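You operate a simulated robot arm through the tools that you are given. There is no shell and no other tool. Be economical: measure what you need, move in short steps, check, and stop when the job is done.

You run a simulated two-armed robot. Do the job below in one go: nothing can be reset, and whatever is moved stays where it is left.

Task
Shut sash three and press the short draught strip into the sill groove.
Fine: free latch three, bring the sash fully down, fingers clear, lock it, then press the strip home; the long one stays.

The check looks at the end state, three seconds after you hand in, the way a careful person would. Anything else that was tipped, shoved, dropped, spilled or broken makes it a failure.

Robot
Two 7-joint arms with two-finger parallel grippers on one trunk, on a base that drives. Base frame: it is fixed to the floor where the robot stands at the start and does not move with it; the origin is under the middle of the robot, x ahead of it, y to its left, z up. Readings come in m, rad, newtons and seconds.
The left shoulder is at the start at [0.06, 0.143, 0.926], the right one opposite. With the tool pointing down near the work surface each hand reaches from about 0.3 to 0.72 m from the robot's upright axis, wherever it stands, measured 20 degrees to its own side. Places, roughly: latch three [0.8, 0, 1.1]; sash three [0.6, -0.4, 1.3]; sill groove floor [0.6, -0.2, 0.9]; latch one [-4.2, 4.6, 1.7]; latch two [-1.5, 2.6, 1.1]; latch four [-0.2, -1.4, 1.1]; latch five [-0.7, -2, 1.1]; cleat one [-1.9, 2.7, 0.9]; cleat two [-1.7, 2.5, 0.9]; cleat three [0.2, -0.5, 0.9]; cleat four [0.1, -0.7, 0.9]; sash four [0.1, -1.1, 1.2]; short draught strip [-0.25, -1.25, 0.75]. Payload 1.57 kg a hand.
The tool frame of a hand sits at the grasp point between the pads (the TCP): z along the fingers, y along the line on which they close. The tips reach 0.03 m beyond it. Largest opening 0.11 m; finger width 0.024, thickness 0.012; the body of the gripper, 0.048 by 0.112 m, starts 0.078 m behind the TCP.
Orientation is that of the tool frame in the base frame, as [roll, pitch, yaw] about the fixed x, y, z axes, in that order (R = Rz(yaw) Ry(pitch) Rx(roll)). With the fingers straight down and closing along the base's y, the tool's x points along the base's -x, its y along +y and its z along -z.

Tools
- The arms move only by the tool play_rows. It takes "left_commands", "right_commands" or both (then of equal length, played together; a hand with none holds still); each is a list of rows, each a list of 7 numbers: the shift along the tool's x, y, z in units of 30 mm (1.0 is 30 mm), then the turn, a rotation vector about the tool's x, y, z in units of 5 degrees (1.0 is 5 degrees), then the gripper command, from -1 (fully open) to 1 (shut), values between in proportion. In form: [[tx, ty, tz, ax, ay, az, jaw], ...]. A call has 1 to 12 rows; each row shifts and turns the commanded pose from where the row before left it, along the tool's axes as they then stand. A call with a number of a shift or a turn outside -1 to 1 is refused whole. A row lasts 0.2 s, in which the tool goes at most 0.05 m and 0.15 rad; a call with a longer step from one row to the next is refused whole, and so is a gripper value outside its range. A pose out of reach is approached as far as the arm can. The call stops where the force on the tool passes 40 N (or 10 N more than at its start, if that is more) or the arm is blocked; 0.2 s more then pass. Each finger travels about 0.045 m/s and halts on what it meets, pressing with about 33 N; the grip force reading is that of the motor and also rises with nothing between the fingers. The clock runs only during rows and for 0.2 s after the last one: add rows that do not move to give the fingers time. The reply holds the time, the measured pose of the TCP, the force on the tool along the base axes, the opening and the grip force, in the units named above and with some noise, and new pictures: "views" is both (left out), scene, wrist or none (wrist: the cameras of the hands that moved).
- Cameras (640 x 400 px; columns grow to the right, rows downward): "scene" is now at [0.0338, -0.0595, 1.5687]; the picture's right is [-0.68, -0.73, 0.00], its down [-0.38, 0.35, -0.85] and it looks along [0.63, -0.58, -0.52] (base axes); focal length 244 px, centre (320, 200). "left" rides on the left gripper at [0.07, -0.016, -0.141] in its tool frame; the picture's right is [0.23, 0.97, 0.00], its down [-0.86, 0.20, -0.48] and it looks along [-0.47, 0.11, 0.88] (tool axes); focal length 222 px, centre (320, 200). "right" rides on the right gripper at [0.07, 0.016, -0.141] in its tool frame; the picture's right is [-0.23, 0.97, 0.00], its down [-0.86, -0.20, -0.48] and it looks along [-0.47, -0.11, 0.88] (tool axes); focal length 222 px, centre (320, 200). There is no depth. A picture from a camera that has moved, and an enlarged one, comes with that camera's place and axes in the base frame and with its lens. The place of the scene camera against the robot may be out by one fixed shift of up to 0.012 m in any direction.
- slide_trunk(by): slides the trunk up (or, below 0, down) by that many m; the arms and the scene camera ride with it, the base frame stays. It gives what a move gives, with no picture.
- roll_base(legs): drives the robot by 1 to 6 legs, each [ahead, left, turn to the left] in m, m and rad, along the robot's own axes; the way and the turn of a leg run together, so that a leg with both is an arc; at most 1.5 m and 3.142 rad a leg. The arms and the cameras ride along, it lands a little off, and it stops where it bumps. It gives what a move gives, and a new picture of the scene camera.
- turn_head(pan, tilt): turns the head with the scene camera to pan (to the left, within 1.501 rad either way) and tilt (down, from -0.506 to 1.204), counted from straight ahead of the robot. It gives what a move gives, and a new picture of the scene camera.
- close_up(camera, box): a new picture of the part [left, top, right, bottom] of that camera's present view, enlarged. It takes no simulated time.
- finish_job(): hands the job in; it is judged then, once.

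Work in short steps. Places have to be worked out from the pictures, the camera data and where the tool is seen: move nearer, look again, correct. Check each grasp and each placing, and mend what went wrong. You have 120 turns and 260 pictures in all, those below and enlarged ones among them. Open the grippers and draw the arms clear of the work before you hand the job in, unless the task says otherwise; then end with one line.

The tools are called after "Call:" as name(argument=value, ...) on one line, values as JSON. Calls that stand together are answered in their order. play_rows: Moves the arms, as the interface text tells. Its arguments: {"type":"object","properties":{"left_commands":{"type":"array","items":{"type":"array","items":{"type":"number"}}},"right_commands":{"type":"array","items":{"type":"array","items":{"type":"number"}}},"views":{"type":"string","enum":["both","scene","wrist","none"]}},"required":[]} The other tools are called the same way: slide_trunk (by) slides the trunk up or down; roll_base (legs) drives the base; turn_head (pan, tilt) turns the head that bears the scene camera; close_up (camera, box) takes an enlarged picture of a part of a camera's view; finish_job () hands the job in.

At the start:

```text
time_s: 0.0
left_eef_pos: [0.5942, 0.0336, 1.0]
left_ee_rot: [3.141, 0.0, 3.141]
left_ft_force: [-0.1, 0.2, 0.7]
left_width: 0.1097
left_grip_force: 0.1
right_eef_pos: [0.318, -0.3345, 0.9999]
right_ee_rot: [-3.14, 0.0, -3.141]
right_ft_force: [-1.4, -0.3, -0.1]
right_width: 0.1099
right_grip_force: 0.1
trunk travel left (down, up): [-0.525, 0.065]
robot x, y, heading: [0.0027, 0.0007, -0.004]
head pan, tilt: [-0.745, 0.55]
```

scene: 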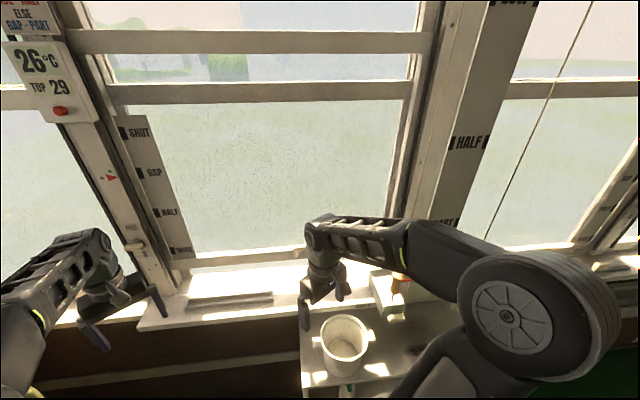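
right: 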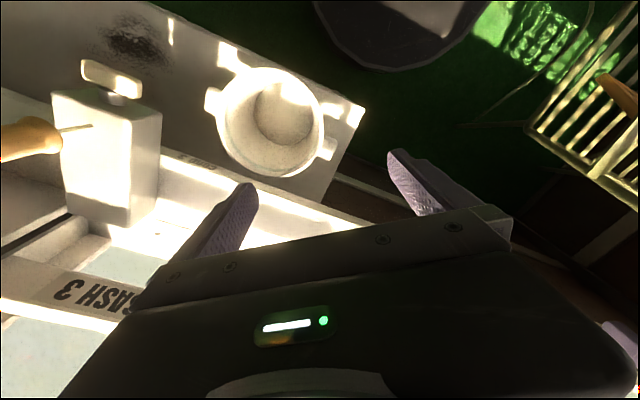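
left: 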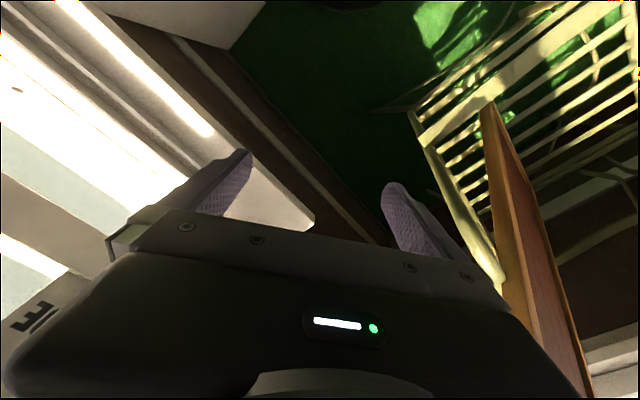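

The picture shows window three with a scale on its left jamb. I'll enlarge parts of it to read the signs and find the latch.

Call:
close_up(camera="scene", box=[0, 0, 240, 150])

Call:
close_up(camera="scene", box=[60, 150, 300, 350])

Call:
turn_head(pan=-0.1, tilt=0.3)

```text
2.67 times, centred on (120, 75) of scene
camera zoom: at [0.0338, -0.0595, 1.5687], right [-0.68, -0.73, 0.0], down [-0.38, 0.35, -0.85], along [0.63, -0.58, -0.52], focal length 652 px, centre (853, 533)
```

zoom: 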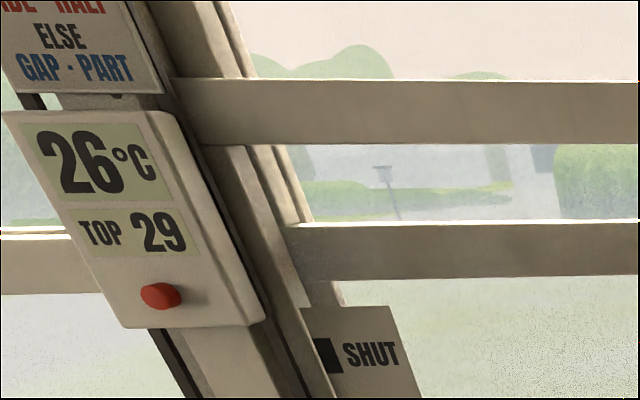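

```text
2.00 times, centred on (180, 250) of scene
camera zoom: at [0.0338, -0.0595, 1.5687], right [-0.68, -0.73, 0.0], down [-0.38, 0.35, -0.85], along [0.63, -0.58, -0.52], focal length 489 px, centre (600, 100)
```

zoom: 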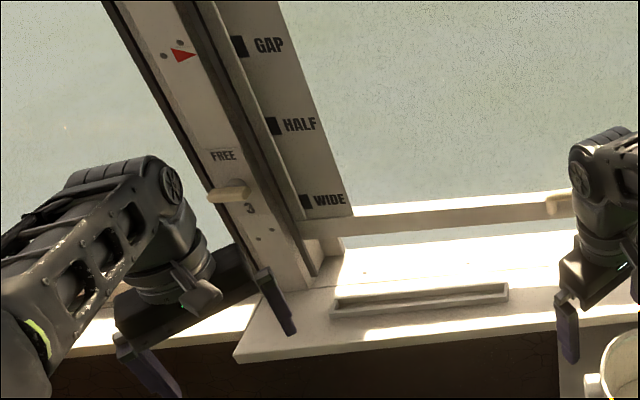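

```text
time_s: 1.0
left_eef_pos: [0.5932, 0.0334, 1.0005]
left_ee_rot: [3.141, 0.0, -3.141]
left_ft_force: [-0.3, -0.5, -0.3]
left_width: 0.1099
left_grip_force: 0.1
right_eef_pos: [0.3191, -0.3323, 0.9985]
right_ee_rot: [-3.141, 0.0, 3.141]
right_ft_force: [-0.2, -0.6, 0.5]
right_width: 0.1101
right_grip_force: 0.0
trunk travel left (down, up): [-0.525, 0.065]
robot x, y, heading: [0.0023, 0.0021, -0.002]
head pan, tilt: [-0.099, 0.3]
camera scene: at [0.0607, -0.0079, 1.5916], right [-0.1, -0.99, 0.0], down [-0.29, 0.03, -0.96], along [0.95, -0.1, -0.3], focal length 244 px, centre (320, 200)
```

scene: 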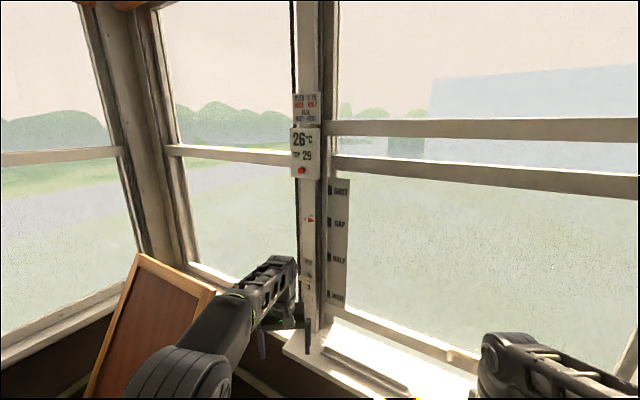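

Zooming on the post and on the sash.

Call:
close_up(camera="scene", box=[260, 80, 380, 180])

Call:
close_up(camera="scene", box=[260, 190, 380, 360])

Call:
turn_head(pan=-1.2, tilt=0.5)

```text
4.00 times, centred on (320, 130) of scene
camera zoom: at [0.0607, -0.0079, 1.5916], right [-0.1, -0.99, 0.0], down [-0.29, 0.03, -0.96], along [0.95, -0.1, -0.3], focal length 978 px, centre (320, 480)
```

zoom: 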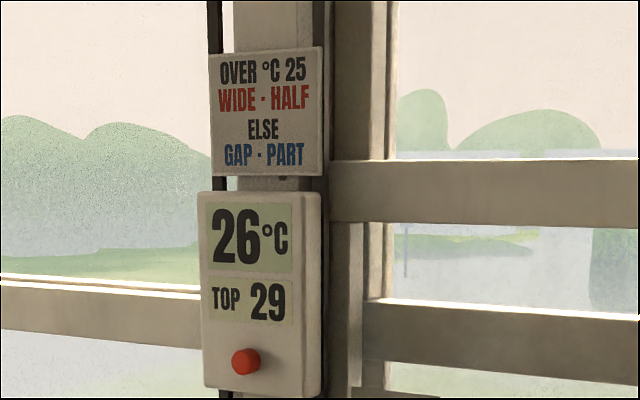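

```text
2.35 times, centred on (320, 275) of scene
camera zoom: at [0.0607, -0.0079, 1.5916], right [-0.1, -0.99, 0.0], down [-0.29, 0.03, -0.96], along [0.95, -0.1, -0.3], focal length 575 px, centre (320, 24)
```

zoom: 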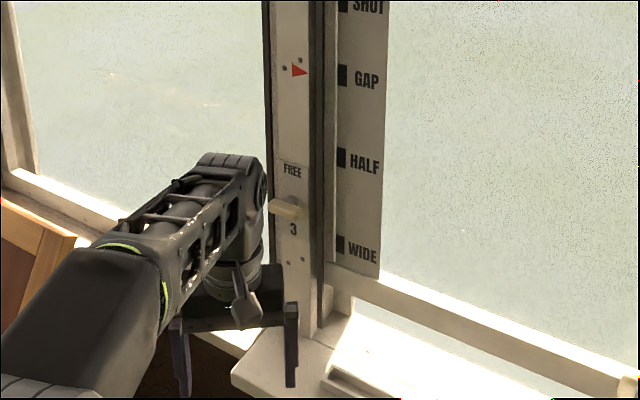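

```text
time_s: 2.4
left_eef_pos: [0.5952, 0.0345, 0.9994]
left_ee_rot: [-3.14, 0.0, -3.14]
left_ft_force: [-0.5, 0.3, 0.0]
left_width: 0.1101
left_grip_force: 0.1
right_eef_pos: [0.3189, -0.3332, 0.9992]
right_ee_rot: [-3.142, -0.001, 3.141]
right_ft_force: [-0.2, -0.2, 0.2]
right_width: 0.11
right_grip_force: 0.0
trunk travel left (down, up): [-0.525, 0.065]
robot x, y, heading: [0.004, 0.001, -0.003]
head pan, tilt: [-1.201, 0.499]
camera scene: at [0.0008, -0.0834, 1.5733], right [-0.93, -0.36, 0.0], down [-0.17, 0.45, -0.88], along [0.32, -0.82, -0.48], focal length 244 px, centre (320, 200)
```

scene: 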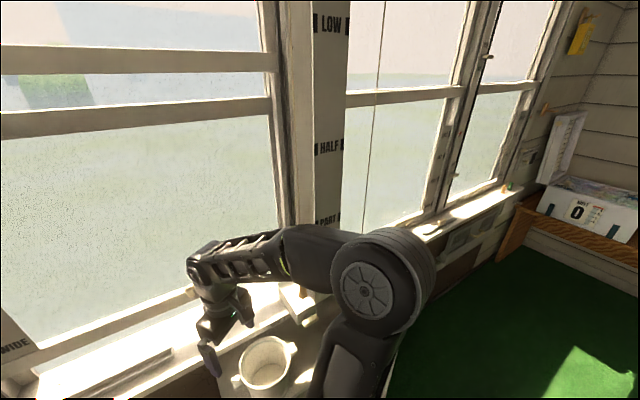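

The scale seems to ride with the sash (red arrow on the post now at GAP), so the sash is up a little. I'll back the left hand off and swing it to point forward to see and later reach the latch.

Call:
play_rows(left_commands=[[1, 0, -0.5, 0, -1, 0, -1], [1, 0, -0.5, 0, -1, 0, -1], [1, 0, -0.5, 0, -1, 0, -1], [0.5, 0, -0.5, 0, -1, 0, -1], [0, 0, 0, 0, -1, 0, -1], [0, 0, 0, 0, -1, 0, -1], [0, 0, 0, 0, -1, 0, -1], [0, 0, 0, 0, -1, 0, -1], [0, 0, 0, 0, -1, 0, -1], [0, 0, 0, 0, -1, 0, -1], [0, 0, 0, 0, -1, 0, -1], [0, 0, 0, 0, -1, 0, -1]], views="wrist")

Call:
close_up(camera="right", box=[0, 150, 250, 400])

```text
time_s: 5.0
left_eef_pos: [0.4827, 0.033, 1.0465]
left_ee_rot: [-3.14, 1.049, -3.141]
left_ft_force: [-0.3, 0.4, -1.4]
left_width: 0.1099
left_grip_force: 0.2
right_eef_pos: [0.3184, -0.3336, 1.0002]
right_ee_rot: [-3.141, 0.0, -3.141]
right_ft_force: [0.0, -0.4, 0.0]
right_width: 0.1101
right_grip_force: 0.1
trunk travel left (down, up): [-0.525, 0.065]
robot x, y, heading: [0.001, -0.0013, 0.002]
head pan, tilt: [-1.201, 0.499]
camera left: at [0.3244, 0.0176, 1.0566], right [-0.11, 0.97, -0.2], down [0.01, 0.2, 0.98], along [0.99, 0.11, -0.03], focal length 222 px, centre (320, 200)
```

left: 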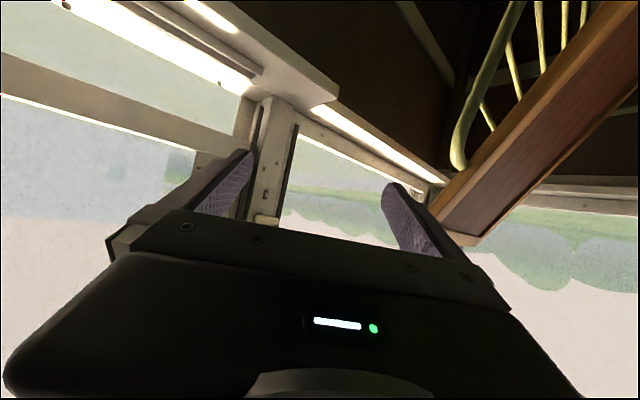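

```text
1.60 times, centred on (125, 275) of right
camera zoom: at [0.248, -0.319, 1.1415], right [0.23, 0.97, 0.0], down [0.86, -0.2, 0.48], along [0.47, -0.11, -0.88], focal length 355 px, centre (632, 80)
```

zoom: 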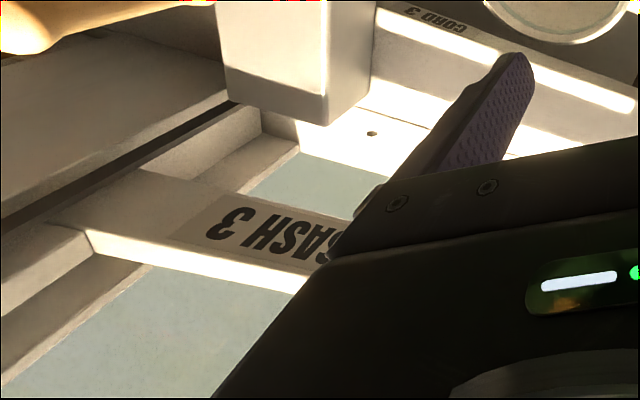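

Latch is visible (upside down) beyond the fingers; enlarge.

Call:
close_up(camera="left", box=[210, 80, 330, 230])

```text
2.67 times, centred on (270, 155) of left
camera zoom: at [0.3244, 0.0176, 1.0566], right [-0.11, 0.97, -0.2], down [0.01, 0.2, 0.98], along [0.99, 0.11, -0.03], focal length 592 px, centre (453, 320)
```

zoom: 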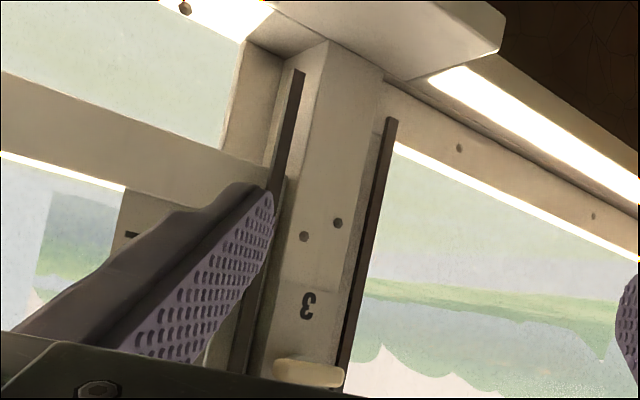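

I'll look at the latch plate from the head, with the hand out of the way.

Call:
turn_head(pan=0.0, tilt=0.5)

Call:
close_up(camera="scene", box=[310, 130, 390, 180])

Call:
close_up(camera="scene", box=[290, 180, 370, 250])

```text
time_s: 6.4
left_eef_pos: [0.4823, 0.0332, 1.047]
left_ee_rot: [3.14, 1.048, 3.14]
left_ft_force: [-1.0, 1.1, -0.6]
left_width: 0.11
left_grip_force: 0.0
right_eef_pos: [0.3187, -0.3333, 0.9994]
right_ee_rot: [3.14, -0.001, 3.14]
right_ft_force: [0.4, 0.2, 0.6]
right_width: 0.1103
right_grip_force: 0.2
trunk travel left (down, up): [-0.525, 0.065]
robot x, y, heading: [-0.0018, 0.0021, -0.0]
head pan, tilt: [0.0, 0.499]
camera scene: at [0.0587, 0.0014, 1.5733], right [0.0, -1.0, 0.0], down [-0.48, 0.0, -0.88], along [0.88, 0.0, -0.48], focal length 244 px, centre (320, 200)
```

scene: 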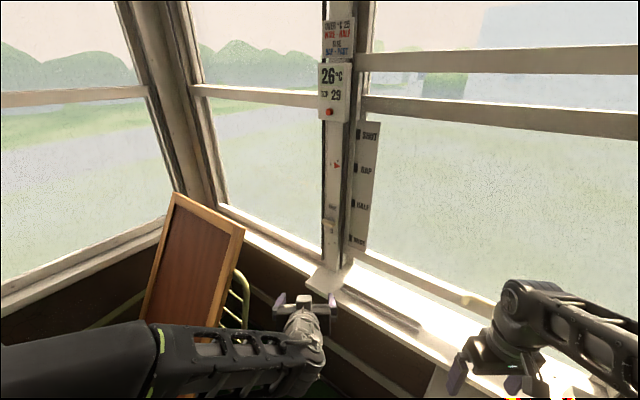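

```text
8.00 times, centred on (350, 155) of scene
camera zoom: at [0.0587, 0.0014, 1.5733], right [0.0, -1.0, 0.0], down [-0.48, 0.0, -0.88], along [0.88, 0.0, -0.48], focal length 1956 px, centre (80, 560)
```

zoom: 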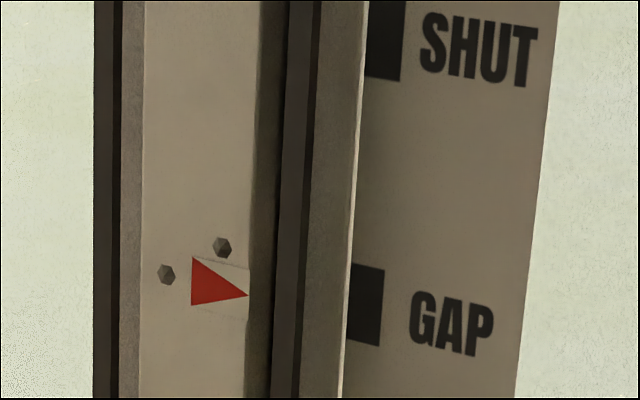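

```text
5.71 times, centred on (330, 215) of scene
camera zoom: at [0.0587, 0.0014, 1.5733], right [0.0, -1.0, 0.0], down [-0.48, 0.0, -0.88], along [0.88, 0.0, -0.48], focal length 1397 px, centre (263, 114)
```

zoom: 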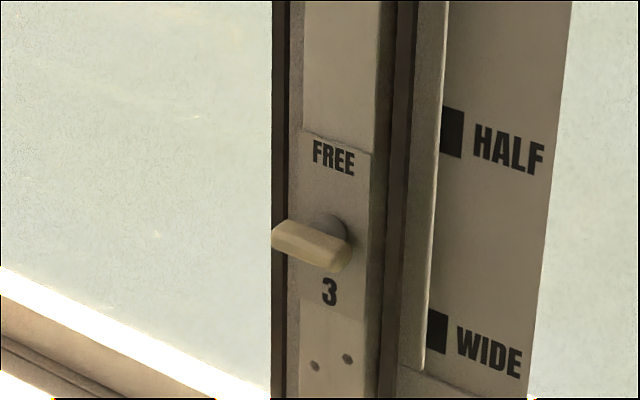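

Geometry: the latch is a thumb bar about 6 cm long, centred near (0.75,-0.027,1.105), wall facing direction about yaw −37°, FREE = upright, presently crosswise. I'll finish levelling the left hand and turn it toward the wall.

Call:
play_rows(left_commands=[[0, 0, 0, 0, -1, 0, -1], [0, 0, 0, 0, -1, 0, -1], [0, 0, 0, 0, -1, 0, -1], [0, 0, 0, 0, -1, 0, -1], [0, 0, 0, 0, -1, 0, -1], [0, 0, 0, 0, -1, 0, -1], [0, 0, 0, 1, 0, 0, -1], [0, 0, 0, 1, 0, 0, -1], [0, 0, 0, 1, 0, 0, -1], [0, 0, 0, 1, 0, 0, -1], [0, 0, 0, 1, 0, 0, -1], [0, 0, 0, 1, 0, 0, -1]], views="none")

Call:
play_rows(left_commands=[[0, 0, 0, 1, 0, 0, -1], [0, 0, 0, 0.4, 0, 0, -1], [0, 0, 0, 0, 0, -1, -1], [0, 0, 0, 0, 0, -1, -1], [0, 0, 0, 0, 0, -1, -1], [0, 0, 0, 0, 0, -1, -1], [0, 0, 0, 0, 0, -1, -1], [0, 0, 0, 0, 0, -1, -1], [0, 0, 0, 0, 0, -1, -1], [0, 0, 0, 0, 0, -1, -1], [0, 0, 0, 0, 0, -1, -1], [0, 0, 0, 0, 0, -1, -1]], views="both")

```text
time_s: 9.0
left_eef_pos: [0.4546, -0.0953, 1.0611]
left_ee_rot: [2.706, 1.568, 2.203]
left_ft_force: [0.2, -0.3, 0.8]
left_width: 0.1099
left_grip_force: 0.1
left hand out of reach, approached as far as the arm can: row 4, 7, 8, 9, 10, 11, 12
right_eef_pos: [0.3183, -0.3338, 1.0]
right_ee_rot: [3.141, -0.001, -3.141]
right_ft_force: [0.5, -0.6, 0.8]
right_width: 0.1099
right_grip_force: 0.1
trunk travel left (down, up): [-0.525, 0.065]
robot x, y, heading: [-0.0012, -0.001, -0.004]
head pan, tilt: [0.0, 0.499]
```

```text
time_s: 11.6
left_eef_pos: [0.3932, -0.1596, 1.0976]
left_ee_rot: [-1.577, 0.697, -2.223]
left_ft_force: [-0.2, -0.2, -0.7]
left_width: 0.11
left_grip_force: 0.1
left hand out of reach, approached as far as the arm can: row 1, 2, 3, 5, 6, 7, 8, 9, 10, 11, 12
right_eef_pos: [0.3188, -0.3326, 0.9991]
right_ee_rot: [-3.141, 0.0, -3.141]
right_ft_force: [-1.2, 0.2, 0.1]
right_width: 0.1098
right_grip_force: 0.1
trunk travel left (down, up): [-0.525, 0.065]
robot x, y, heading: [0.0013, -0.0001, 0.003]
head pan, tilt: [0.0, 0.499]
camera scene: at [0.059, 0.0018, 1.5733], right [0.0, -1.0, 0.0], down [-0.48, 0.0, -0.88], along [0.88, 0.0, -0.48], focal length 244 px, centre (320, 200)
camera left: at [0.2419, -0.1253, 1.0651], right [0.27, 0.36, -0.89], down [0.09, 0.91, 0.4], along [0.96, -0.19, 0.21], focal length 222 px, centre (320, 200)
```

scene: 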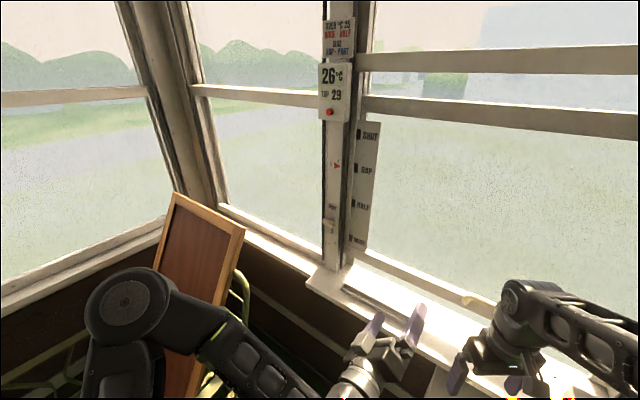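
left: 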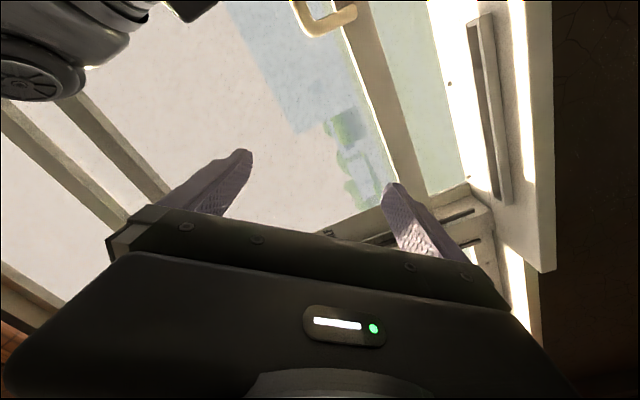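

The arm was too folded there. I'll move forward along the tool axis where the pose should be reachable and see.

Call:
play_rows(left_commands=[[0, 0, 1, 0, 0, 0, -1], [0, 0, 1, 0, 0, 0, -1], [0, 0, 0, 0, 0, 0, -1], [0, 0, 0, 0, 0, 0, -1]], views="scene")

```text
time_s: 12.6
left_eef_pos: [0.4382, -0.1996, 1.1051]
left_ee_rot: [-1.583, 0.7, -2.218]
left_ft_force: [-0.8, -0.8, 0.7]
left_width: 0.1098
left_grip_force: 0.1
left hand out of reach, approached as far as the arm can: row 1, 2
right_eef_pos: [0.3179, -0.3336, 0.9994]
right_ee_rot: [3.14, 0.0, 3.14]
right_ft_force: [0.3, 0.3, -0.6]
right_width: 0.1099
right_grip_force: 0.0
trunk travel left (down, up): [-0.525, 0.065]
robot x, y, heading: [-0.0008, -0.005, 0.005]
head pan, tilt: [0.0, 0.499]
camera scene: at [0.0588, 0.0013, 1.5733], right [0.0, -1.0, 0.0], down [-0.48, 0.0, -0.88], along [0.88, 0.0, -0.48], focal length 244 px, centre (320, 200)
```

scene: 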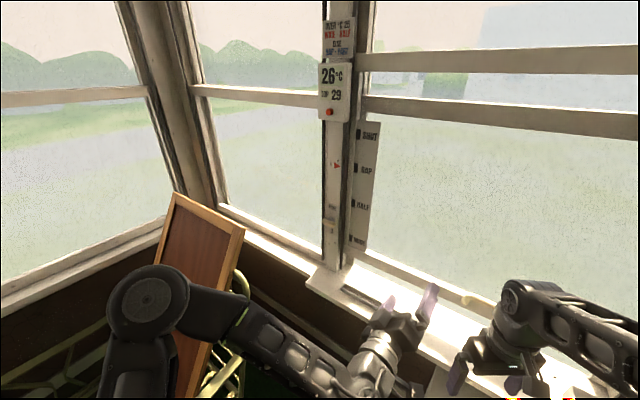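

The hand now points squarely at the wall (tool z = (0.80,−0.60,0)). I'll shift it left along the wall toward the latch, then roll the remaining 40°.

Call:
play_rows(left_commands=[[-0.765, 0.643, 0, 0, 0, 0, -1], [-0.765, 0.643, 0, 0, 0, 0, -1], [-0.765, 0.643, 0, 0, 0, 0, -1], [-0.765, 0.643, 0, 0, 0, 0, -1], [-0.765, 0.643, 0, 0, 0, 0, -1], [-0.765, 0.643, 0, 0, 0, 0, -1]], views="none")

Call:
play_rows(left_commands=[[-0.765, 0.643, 0, 0, 0, 0, -1], [-0.765, 0.643, 0, 0, 0, 0, -1], [-0.765, 0.643, 0, 0, 0, 0, -1], [-0.765, 0.643, 0, 0, 0, 0, -1]], views="both")

```text
time_s: 14.0
left_eef_pos: [0.5173, -0.0743, 1.1588]
left_ee_rot: [-1.571, 0.697, -2.218]
left_ft_force: [1.0, 0.9, 0.8]
left_width: 0.11
left_grip_force: 0.0
left hand out of reach, approached as far as the arm can: row 1, 2, 3, 4
right_eef_pos: [0.3186, -0.3327, 0.9999]
right_ee_rot: [3.14, 0.001, 3.142]
right_ft_force: [0.7, 0.3, 0.7]
right_width: 0.1101
right_grip_force: 0.0
trunk travel left (down, up): [-0.525, 0.065]
robot x, y, heading: [-0.0007, -0.0, 0.005]
head pan, tilt: [0.0, 0.499]
```

```text
time_s: 15.0
left_eef_pos: [0.5892, 0.0207, 1.1564]
left_ee_rot: [-1.57, 0.698, -2.217]
left_ft_force: [-0.8, 0.0, -0.1]
left_width: 0.1101
left_grip_force: 0.0
right_eef_pos: [0.3186, -0.3332, 0.999]
right_ee_rot: [3.141, -0.001, 3.141]
right_ft_force: [-0.5, -0.8, -0.3]
right_width: 0.1099
right_grip_force: 0.1
trunk travel left (down, up): [-0.525, 0.065]
robot x, y, heading: [-0.0022, 0.0011, 0.001]
head pan, tilt: [0.0, 0.499]
camera scene: at [0.0589, 0.0018, 1.5733], right [0.0, -1.0, 0.0], down [-0.48, 0.0, -0.88], along [0.88, 0.0, -0.48], focal length 244 px, centre (320, 200)
camera left: at [0.4373, 0.0556, 1.1238], right [0.27, 0.36, -0.89], down [0.09, 0.91, 0.4], along [0.96, -0.19, 0.22], focal length 222 px, centre (320, 200)
```

scene: 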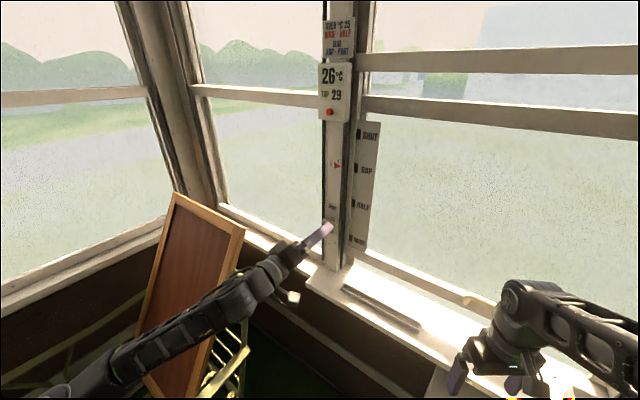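
left: 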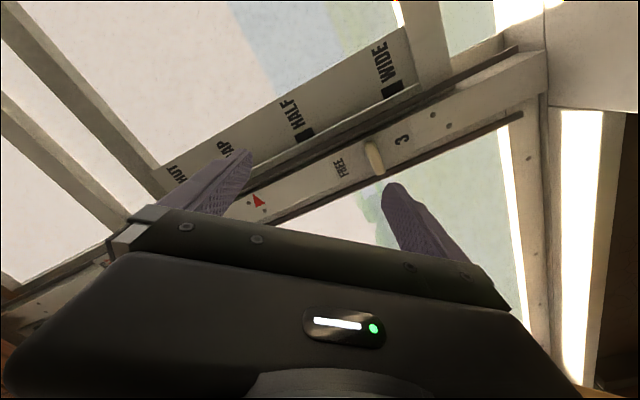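

Now it reaches well. Enlarge the latch.

Call:
close_up(camera="left", box=[310, 100, 470, 200])

```text
4.00 times, centred on (390, 150) of left
camera zoom: at [0.4373, 0.0556, 1.1238], right [0.27, 0.36, -0.89], down [0.09, 0.91, 0.4], along [0.96, -0.19, 0.22], focal length 888 px, centre (40, 400)
```

zoom: 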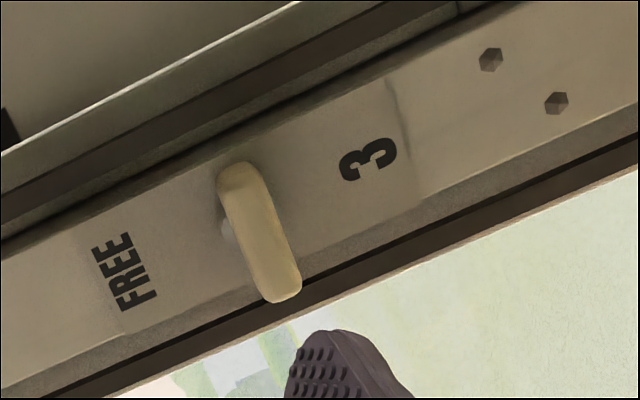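

Lever centre ≈ (0.745,−0.028,1.103), ~3 cm off the plate. Roll 40° and centre the hand in front of it.

Call:
play_rows(left_commands=[[0, 0, 0, 0, 0, -1, -1], [0, 0, 0, 0, 0, -1, -1], [0, 0, 0, 0, 0, -1, -1], [0, 0, 0, 0, 0, -1, -1], [0, 0, 0, 0, 0, -1, -1], [0, 0, 0, 0, 0, -1, -1], [0, 0, 0, 0, 0, -1, -1], [0, 0, 0, 0, 0, -1, -1], [-0.91, 0.9, 0, 0, 0, 0, -1], [-0.91, 0.88, 0, 0, 0, 0, -1], [0, 0, 0, 0, 0, 0, -1]], views="both")

```text
time_s: 17.4
left_eef_pos: [0.6209, 0.0655, 1.1025]
left_ee_rot: [-1.572, 0.001, -2.216]
left_ft_force: [-0.5, -0.9, -0.1]
left_width: 0.11
left_grip_force: 0.1
right_eef_pos: [0.3194, -0.3333, 1.0009]
right_ee_rot: [3.141, 0.001, 3.141]
right_ft_force: [0.6, -0.2, -0.1]
right_width: 0.1102
right_grip_force: 0.0
trunk travel left (down, up): [-0.525, 0.065]
robot x, y, heading: [-0.0013, -0.0, 0.003]
head pan, tilt: [0.0, 0.499]
camera scene: at [0.0588, 0.0013, 1.5733], right [0.0, -1.0, 0.0], down [-0.48, 0.0, -0.88], along [0.88, 0.0, -0.48], focal length 244 px, centre (320, 200)
camera left: at [0.4668, 0.0951, 1.1177], right [-0.14, -0.18, -0.97], down [0.13, 0.97, -0.2], along [0.98, -0.16, -0.11], focal length 222 px, centre (320, 200)
```

scene: 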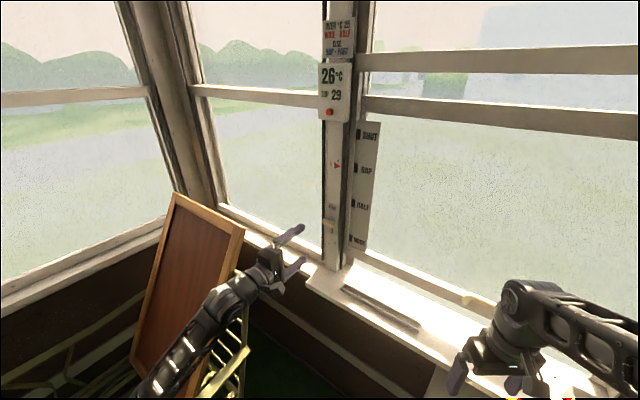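
left: 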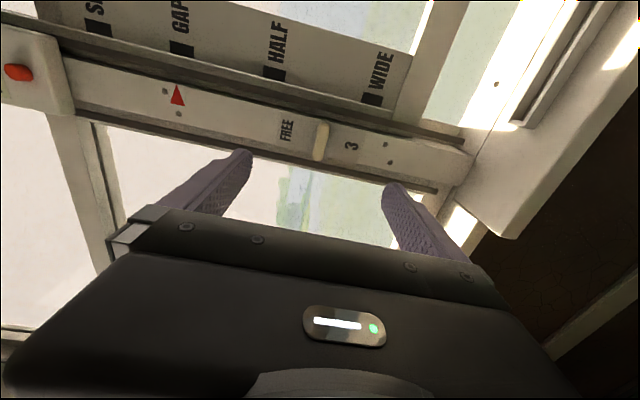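

Aligned well (lever in line with the grip centre). Advance 12 cm and look.

Call:
play_rows(left_commands=[[0, 0, 1, 0, 0, 0, -1], [0, 0, 1, 0, 0, 0, -1], [0, 0, 1, 0, 0, 0, -1], [0, 0, 1, 0, 0, 0, -1]], views="both")

Call:
close_up(camera="scene", box=[290, 180, 370, 250])

```text
time_s: 18.4
left_eef_pos: [0.7175, -0.0084, 1.1016]
left_ee_rot: [-1.571, 0.002, -2.218]
left_ft_force: [0.5, 0.5, -0.8]
left_width: 0.1097
left_grip_force: 0.1
right_eef_pos: [0.3195, -0.3342, 0.9999]
right_ee_rot: [-3.141, -0.002, -3.142]
right_ft_force: [0.5, 0.3, -0.3]
right_width: 0.11
right_grip_force: 0.0
trunk travel left (down, up): [-0.525, 0.065]
robot x, y, heading: [0.0024, -0.0015, -0.001]
head pan, tilt: [0.0, 0.499]
camera scene: at [0.0592, 0.001, 1.5732], right [0.0, -1.0, 0.0], down [-0.48, 0.0, -0.88], along [0.88, 0.0, -0.48], focal length 244 px, centre (320, 200)
camera left: at [0.5636, 0.0217, 1.1179], right [-0.14, -0.18, -0.97], down [0.13, 0.97, -0.2], along [0.98, -0.16, -0.11], focal length 222 px, centre (320, 200)
```

scene: 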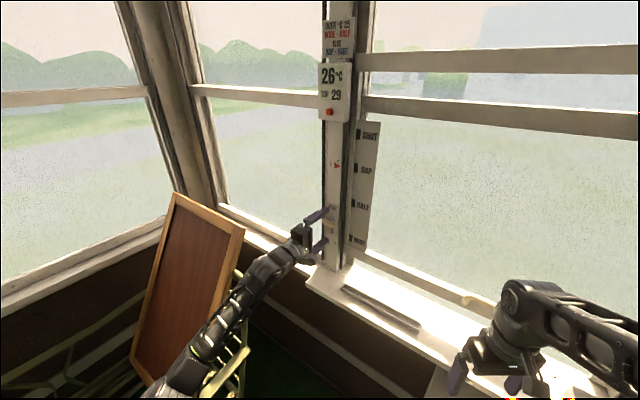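
left: 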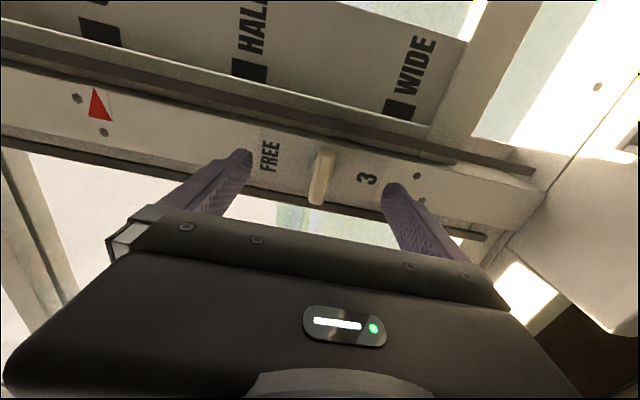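

```text
5.71 times, centred on (330, 215) of scene
camera zoom: at [0.0592, 0.001, 1.5732], right [0.0, -1.0, 0.0], down [-0.48, 0.0, -0.88], along [0.88, 0.0, -0.48], focal length 1397 px, centre (263, 114)
```

zoom: 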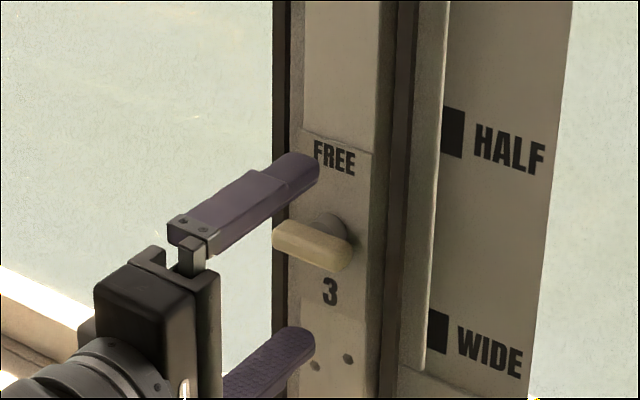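

Aligned. Advance 2.5 cm and close on the lever.

Call:
play_rows(left_commands=[[0, 0, 0.83, 0, 0, 0, -1], [0, 0, 0, 0, 0, 0, 0], [0, 0, 0, 0, 0, 0, 0.5], [0, 0, 0, 0, 0, 0, 1], [0, 0, 0, 0, 0, 0, 1], [0, 0, 0, 0, 0, 0, 1], [0, 0, 0, 0, 0, 0, 1], [0, 0, 0, 0, 0, 0, 1], [0, 0, 0, 0, 0, 0, 1]], views="wrist")

Call:
close_up(camera="scene", box=[290, 180, 370, 250])

```text
time_s: 20.4
left_eef_pos: [0.7397, -0.0231, 1.0998]
left_ee_rot: [-1.572, -0.001, -2.216]
left_ft_force: [-5.2, 1.3, -8.1]
left_width: 0.0146
left_grip_force: 31.4
right_eef_pos: [0.3193, -0.3324, 0.9995]
right_ee_rot: [3.141, 0.0, 3.141]
right_ft_force: [-0.1, -1.4, 0.3]
right_width: 0.11
right_grip_force: 0.2
trunk travel left (down, up): [-0.525, 0.065]
robot x, y, heading: [-0.0021, -0.0009, -0.004]
head pan, tilt: [0.0, 0.499]
camera left: at [0.5843, 0.0065, 1.1163], right [-0.14, -0.18, -0.97], down [0.13, 0.97, -0.2], along [0.98, -0.16, -0.11], focal length 222 px, centre (320, 200)
```

left: 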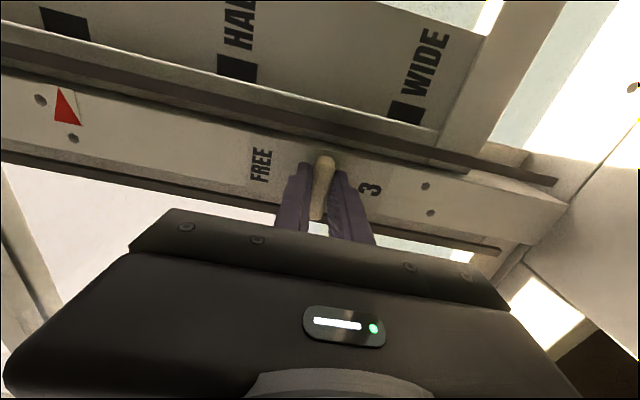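

```text
5.71 times, centred on (330, 215) of scene
camera zoom: at [0.059, 0.0016, 1.5732], right [0.0, -1.0, 0.0], down [-0.48, 0.0, -0.88], along [0.88, 0.0, -0.48], focal length 1397 px, centre (263, 114)
```

zoom: 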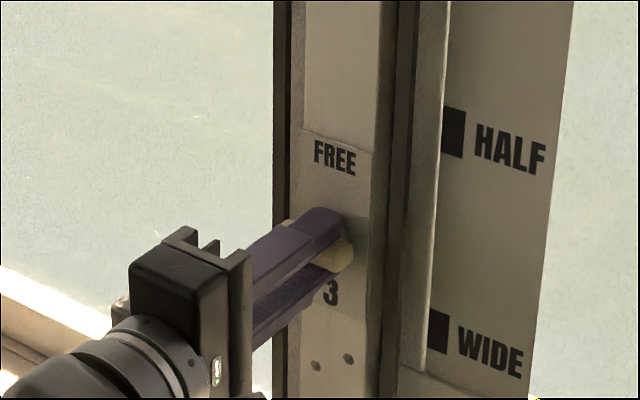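

Gripped (14.6 mm). Turn clockwise 25° first, watching force.

Call:
play_rows(left_commands=[[0, 0, 0, 0, 0, 1, 1], [0, 0, 0, 0, 0, 1, 1], [0, 0, 0, 0, 0, 1, 1], [0, 0, 0, 0, 0, 1, 1], [0, 0, 0, 0, 0, 1, 1]], views="wrist")

```text
time_s: 21.6
left_eef_pos: [0.7382, -0.0241, 1.0993]
left_ee_rot: [-1.575, 0.436, -2.222]
left_ft_force: [-6.3, -7.0, -20.2]
left_width: 0.0259
left_grip_force: 37.1
right_eef_pos: [0.3193, -0.3348, 0.9996]
right_ee_rot: [3.141, -0.002, -3.142]
right_ft_force: [-0.7, -0.6, -0.6]
right_width: 0.1102
right_grip_force: 0.1
trunk travel left (down, up): [-0.525, 0.065]
robot x, y, heading: [-0.0005, -0.0005, -0.001]
head pan, tilt: [0.0, 0.499]
camera left: at [0.5831, 0.0051, 1.0853], right [0.12, 0.17, -0.98], down [0.14, 0.97, 0.18], along [0.98, -0.16, 0.1], focal length 222 px, centre (320, 200)
```

left: 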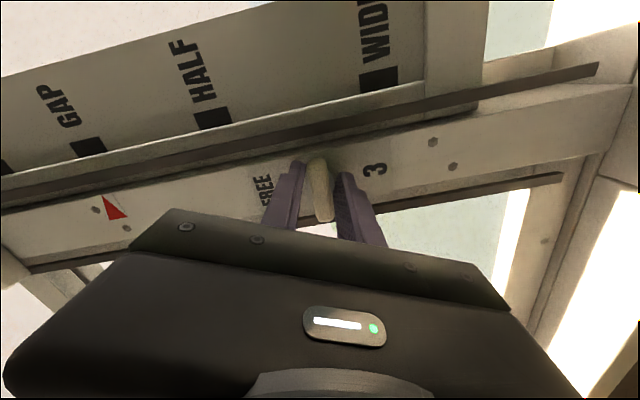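

The jaws were prised open (26 mm) and the lever stood still: it doesn't turn that way. Rotate back and then try the other way.

Call:
play_rows(left_commands=[[0, 0, 0, 0, 0, -1, 1], [0, 0, 0, 0, 0, -1, 1], [0, 0, 0, 0, 0, -1, 1], [0, 0, 0, 0, 0, -1, 1], [0, 0, 0, 0, 0, -1, 1], [0, 0, 0, 0, 0, -1, 1], [0, 0, 0, 0, 0, -1, 1], [0, 0, 0, 0, 0, -1, 1], [0, 0, 0, 0, 0, -1, 1]], views="wrist")

```text
time_s: 23.6
left_eef_pos: [0.7411, -0.0216, 1.1016]
left_ee_rot: [-1.573, -0.353, -2.214]
left_ft_force: [7.8, 3.4, -19.1]
left_width: 0.0147
left_grip_force: 30.6
right_eef_pos: [0.3209, -0.3335, 0.9992]
right_ee_rot: [-3.141, -0.002, -3.139]
right_ft_force: [-0.5, -0.3, 0.3]
right_width: 0.1101
right_grip_force: 0.1
trunk travel left (down, up): [-0.525, 0.065]
robot x, y, heading: [0.0018, -0.0005, -0.003]
head pan, tilt: [0.0, 0.499]
camera left: at [0.5918, 0.016, 1.1399], right [-0.33, -0.44, -0.83], down [0.06, 0.87, -0.48], along [0.94, -0.21, -0.27], focal length 222 px, centre (320, 200)
```

left: 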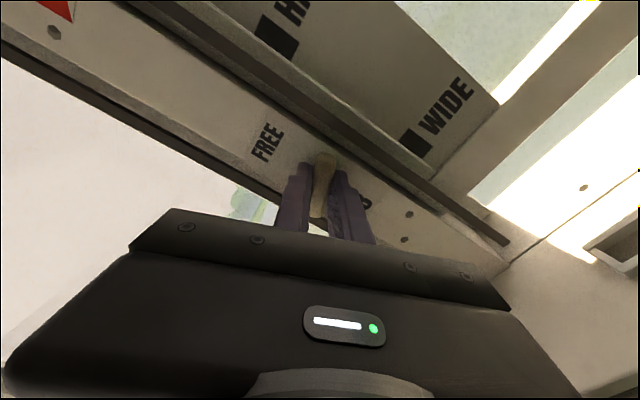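

The lever now follows (width 14.7 mm). Continue that way.

Call:
play_rows(left_commands=[[0, 0, 0, 0, 0, -1, 1], [0, 0, 0, 0, 0, -1, 1], [0, 0, 0, 0, 0, -1, 1], [0, 0, 0, 0, 0, -1, 1], [0, 0, 0, 0, 0, -1, 1]], views="wrist")

```text
time_s: 24.8
left_eef_pos: [0.7407, -0.0209, 1.0999]
left_ee_rot: [-1.574, -0.788, -2.211]
left_ft_force: [11.1, 5.8, -17.2]
left_width: 0.015
left_grip_force: 31.2
right_eef_pos: [0.3214, -0.3331, 0.9994]
right_ee_rot: [-3.141, -0.003, -3.14]
right_ft_force: [-0.3, -0.4, -0.7]
right_width: 0.1099
right_grip_force: 0.0
trunk travel left (down, up): [-0.525, 0.065]
robot x, y, heading: [0.0014, -0.0033, -0.0]
head pan, tilt: [0.0, 0.499]
camera left: at [0.6052, 0.0338, 1.1618], right [-0.51, -0.68, -0.52], down [-0.11, 0.66, -0.75], along [0.85, -0.33, -0.41], focal length 222 px, centre (320, 200)
```

left: 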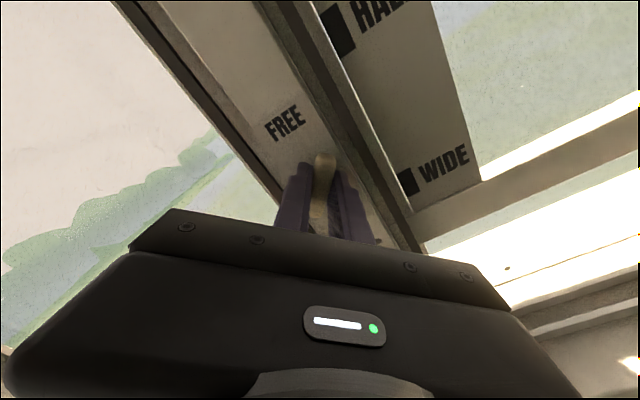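

Lever at 45° and heading for FREE. Continue the remaining 45°.

Call:
play_rows(left_commands=[[0, 0, 0, 0, 0, -1, 1], [0, 0, 0, 0, 0, -1, 1], [0, 0, 0, 0, 0, -1, 1], [0, 0, 0, 0, 0, -1, 1], [0, 0, 0, 0, 0, -1, 1]], views="none")

Call:
play_rows(left_commands=[[0, 0, 0, 0, 0, -1, 1], [0, 0, 0, 0, 0, -1, 1], [0, 0, 0, 0, 0, -1, 1], [0, 0, 0, 0, 0, -1, 1]], views="both")

Call:
close_up(camera="scene", box=[290, 120, 390, 250])

```text
time_s: 26.0
left_eef_pos: [0.7402, -0.021, 1.1009]
left_ee_rot: [-1.569, -1.226, -2.217]
left_ft_force: [23.5, 5.5, -0.1]
left_width: 0.015
left_grip_force: 31.1
right_eef_pos: [0.3201, -0.3328, 0.9992]
right_ee_rot: [3.14, -0.003, 3.141]
right_ft_force: [0.2, 0.1, 0.3]
right_width: 0.1099
right_grip_force: 0.0
trunk travel left (down, up): [-0.525, 0.065]
robot x, y, heading: [0.0005, -0.0006, 0.001]
head pan, tilt: [0.0, 0.499]
```

```text
time_s: 27.0
left_eef_pos: [0.7452, -0.0247, 1.1065]
left_ee_rot: [-1.816, -1.553, -2.005]
left_ft_force: [-20.2, 1.0, -2.5]
left_width: 0.016
left_grip_force: 31.1
left hand out of reach, approached as far as the arm can: row 3, 4
right_eef_pos: [0.3158, -0.3328, 1.0001]
right_ee_rot: [-3.14, 0.002, -3.141]
right_ft_force: [-0.3, 0.3, -0.6]
right_width: 0.1098
right_grip_force: 0.1
trunk travel left (down, up): [-0.525, 0.065]
robot x, y, heading: [-0.0015, 0.0011, -0.003]
head pan, tilt: [0.0, 0.499]
stopped in row 4 (left hand): the force on the tool passed its limit (the readings are from after the stop); the commanded pose is now the measured one
camera scene: at [0.0545, 0.0029, 1.5735], right [0.0, -1.0, 0.0], down [-0.48, 0.0, -0.88], along [0.88, 0.0, -0.48], focal length 244 px, centre (320, 200)
camera left: at [0.646, 0.0766, 1.1768], right [-0.61, -0.76, 0.21], down [-0.49, 0.16, -0.86], along [0.62, -0.63, -0.47], focal length 222 px, centre (320, 200)
```

scene: 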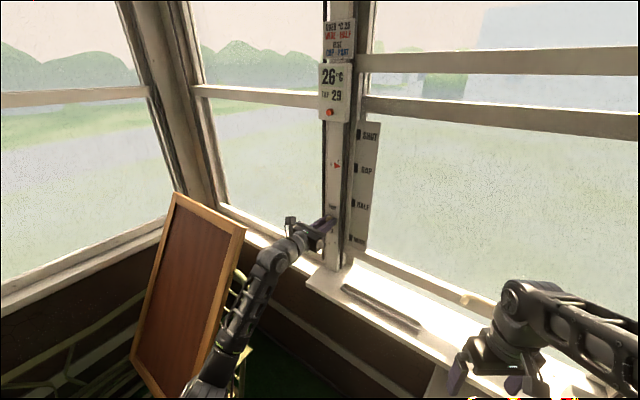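
left: 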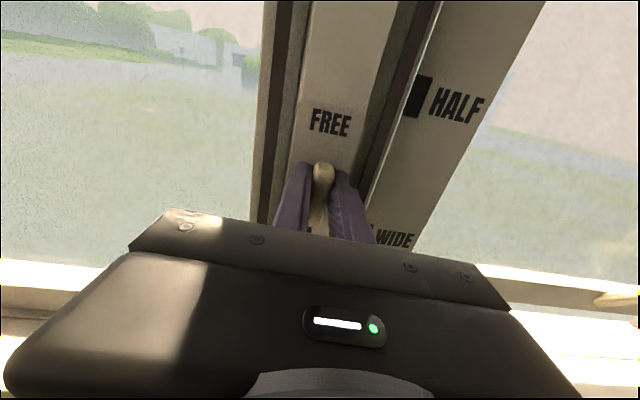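

```text
3.08 times, centred on (340, 185) of scene
camera zoom: at [0.0545, 0.0029, 1.5735], right [0.0, -1.0, 0.0], down [-0.48, 0.0, -0.88], along [0.88, 0.0, -0.48], focal length 752 px, centre (258, 246)
```

zoom: 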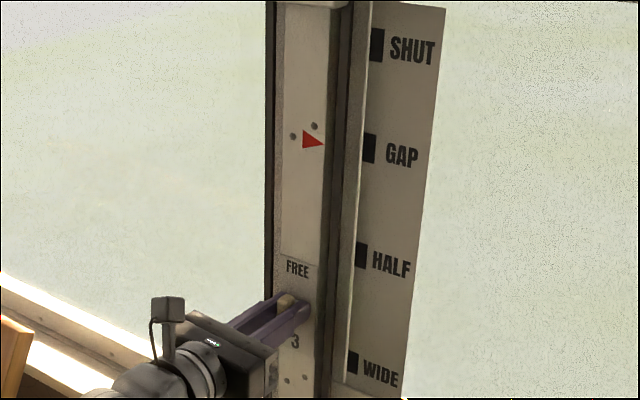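

Lever looks upright at FREE. Open partly and back away to check.

Call:
play_rows(left_commands=[[0, 0, 0, 0, 0, 0, 0.4], [0, 0, 0, 0, 0, 0, 0.4], [0, 0, -0.6, 0, 0, 0, 0.4], [0, 0, -1, 0, 0, 0, 0.4], [0, 0, -1, 0, 0, 0, 0.4], [0, 0, -1, 0, 0, 0, 0.4], [0, 0, -1, 0, 0, 0, -1], [0, 0, 0, 0, 0, 0, -1]], views="both")

Call:
close_up(camera="scene", box=[290, 120, 390, 250])

Call:
close_up(camera="left", box=[240, 80, 480, 230])

```text
time_s: 28.8
left_eef_pos: [0.6636, 0.0818, 1.1055]
left_ee_rot: [-1.89, -1.549, -1.935]
left_ft_force: [0.2, -0.3, -0.5]
left_width: 0.0851
left_grip_force: 0.1
left hand out of reach, approached as far as the arm can: row 3, 4, 5, 6, 7
right_eef_pos: [0.3156, -0.3337, 0.9987]
right_ee_rot: [-3.141, -0.001, 3.14]
right_ft_force: [-0.9, 0.4, -0.3]
right_width: 0.1097
right_grip_force: 0.1
trunk travel left (down, up): [-0.525, 0.065]
robot x, y, heading: [0.0012, -0.0009, -0.005]
head pan, tilt: [0.0, 0.499]
camera scene: at [0.0576, 0.0013, 1.5733], right [0.0, -1.0, 0.0], down [-0.48, 0.0, -0.88], along [0.88, 0.0, -0.48], focal length 244 px, centre (320, 200)
camera left: at [0.5649, 0.1832, 1.1753], right [-0.62, -0.76, 0.21], down [-0.49, 0.16, -0.86], along [0.62, -0.63, -0.47], focal length 222 px, centre (320, 200)
```

scene: 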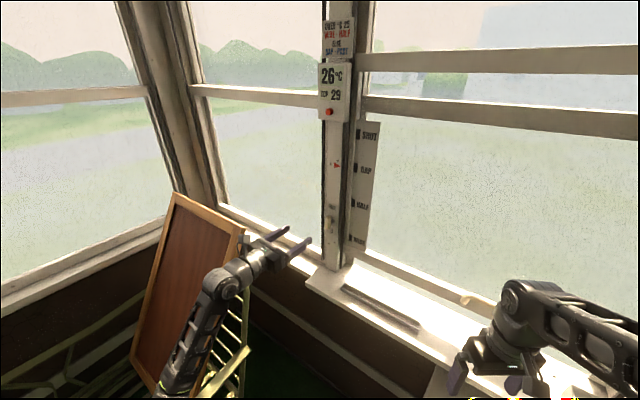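
left: 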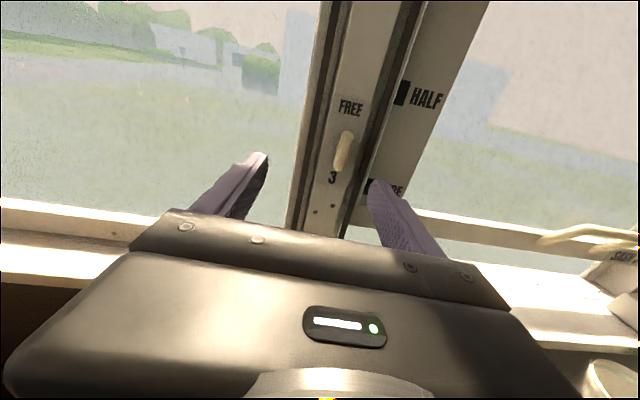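

```text
3.08 times, centred on (340, 185) of scene
camera zoom: at [0.0576, 0.0013, 1.5733], right [0.0, -1.0, 0.0], down [-0.48, 0.0, -0.88], along [0.88, 0.0, -0.48], focal length 752 px, centre (258, 246)
```

zoom: 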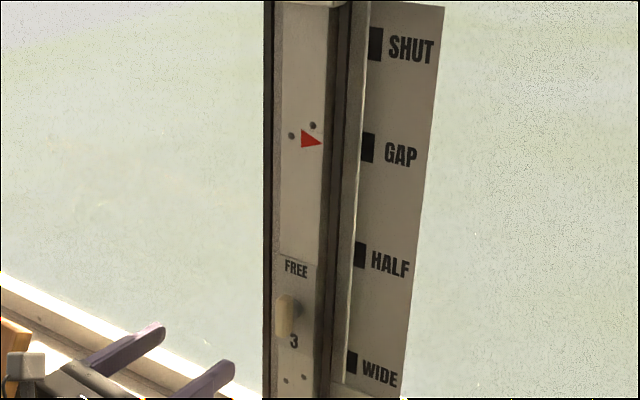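

```text
2.67 times, centred on (360, 155) of left
camera zoom: at [0.5649, 0.1832, 1.1753], right [-0.62, -0.76, 0.21], down [-0.49, 0.16, -0.86], along [0.62, -0.63, -0.47], focal length 592 px, centre (213, 320)
```

zoom: 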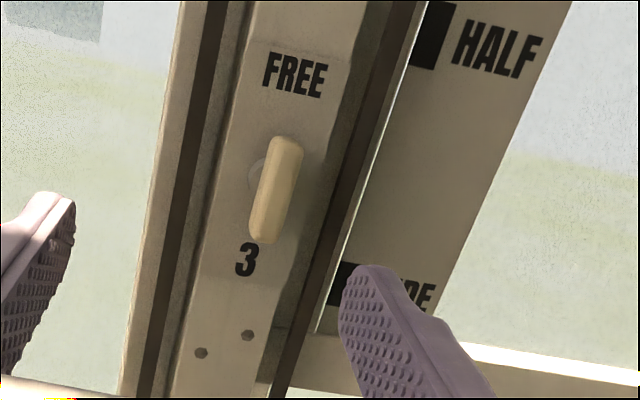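

Lever is upright: latch free. Now look at the sash bottom rail and lift handle.

Call:
turn_head(pan=-0.5, tilt=0.65)

Call:
close_up(camera="scene", box=[160, 140, 400, 290])

Call:
close_up(camera="left", box=[400, 180, 640, 400])

```text
time_s: 29.7
left_eef_pos: [0.6658, 0.082, 1.1043]
left_ee_rot: [-1.872, -1.55, -1.952]
left_ft_force: [-0.5, 0.1, 1.1]
left_width: 0.1099
left_grip_force: 0.0
right_eef_pos: [0.3172, -0.3338, 0.9998]
right_ee_rot: [3.141, 0.0, 3.14]
right_ft_force: [0.3, 1.0, 0.2]
right_width: 0.1101
right_grip_force: 0.0
trunk travel left (down, up): [-0.525, 0.065]
robot x, y, heading: [-0.0032, -0.003, -0.004]
head pan, tilt: [-0.499, 0.649]
camera scene: at [0.0427, -0.04, 1.5599], right [-0.48, -0.88, 0.0], down [-0.53, 0.29, -0.8], along [0.7, -0.38, -0.6], focal length 244 px, centre (320, 200)
```

scene: 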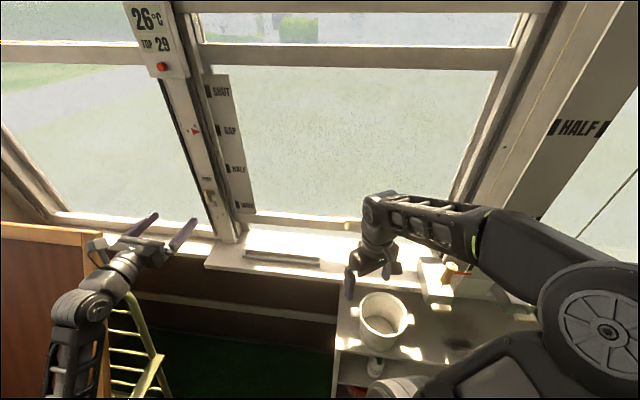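

```text
2.67 times, centred on (280, 215) of scene
camera zoom: at [0.0427, -0.04, 1.5599], right [-0.48, -0.88, 0.0], down [-0.53, 0.29, -0.8], along [0.7, -0.38, -0.6], focal length 652 px, centre (427, 160)
```

zoom: 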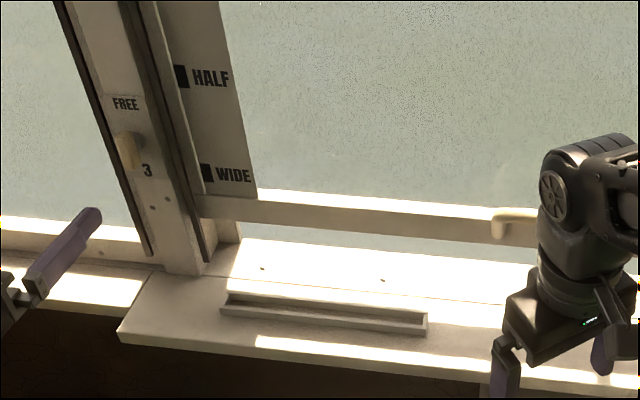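

```text
1.82 times, centred on (520, 290) of left
camera zoom: at [0.565, 0.1832, 1.1755], right [-0.62, -0.76, 0.21], down [-0.49, 0.16, -0.86], along [0.62, -0.63, -0.47], focal length 404 px, centre (-44, 36)
```

zoom: 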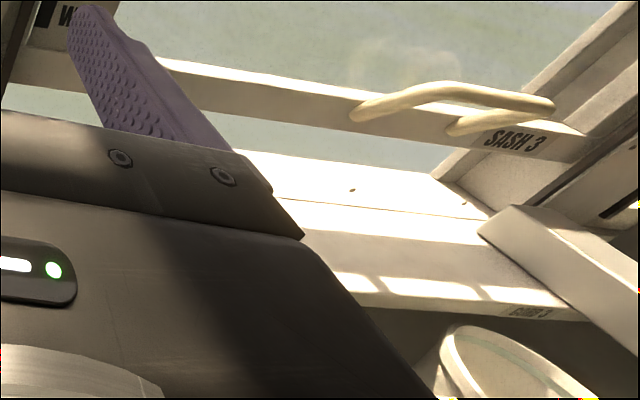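

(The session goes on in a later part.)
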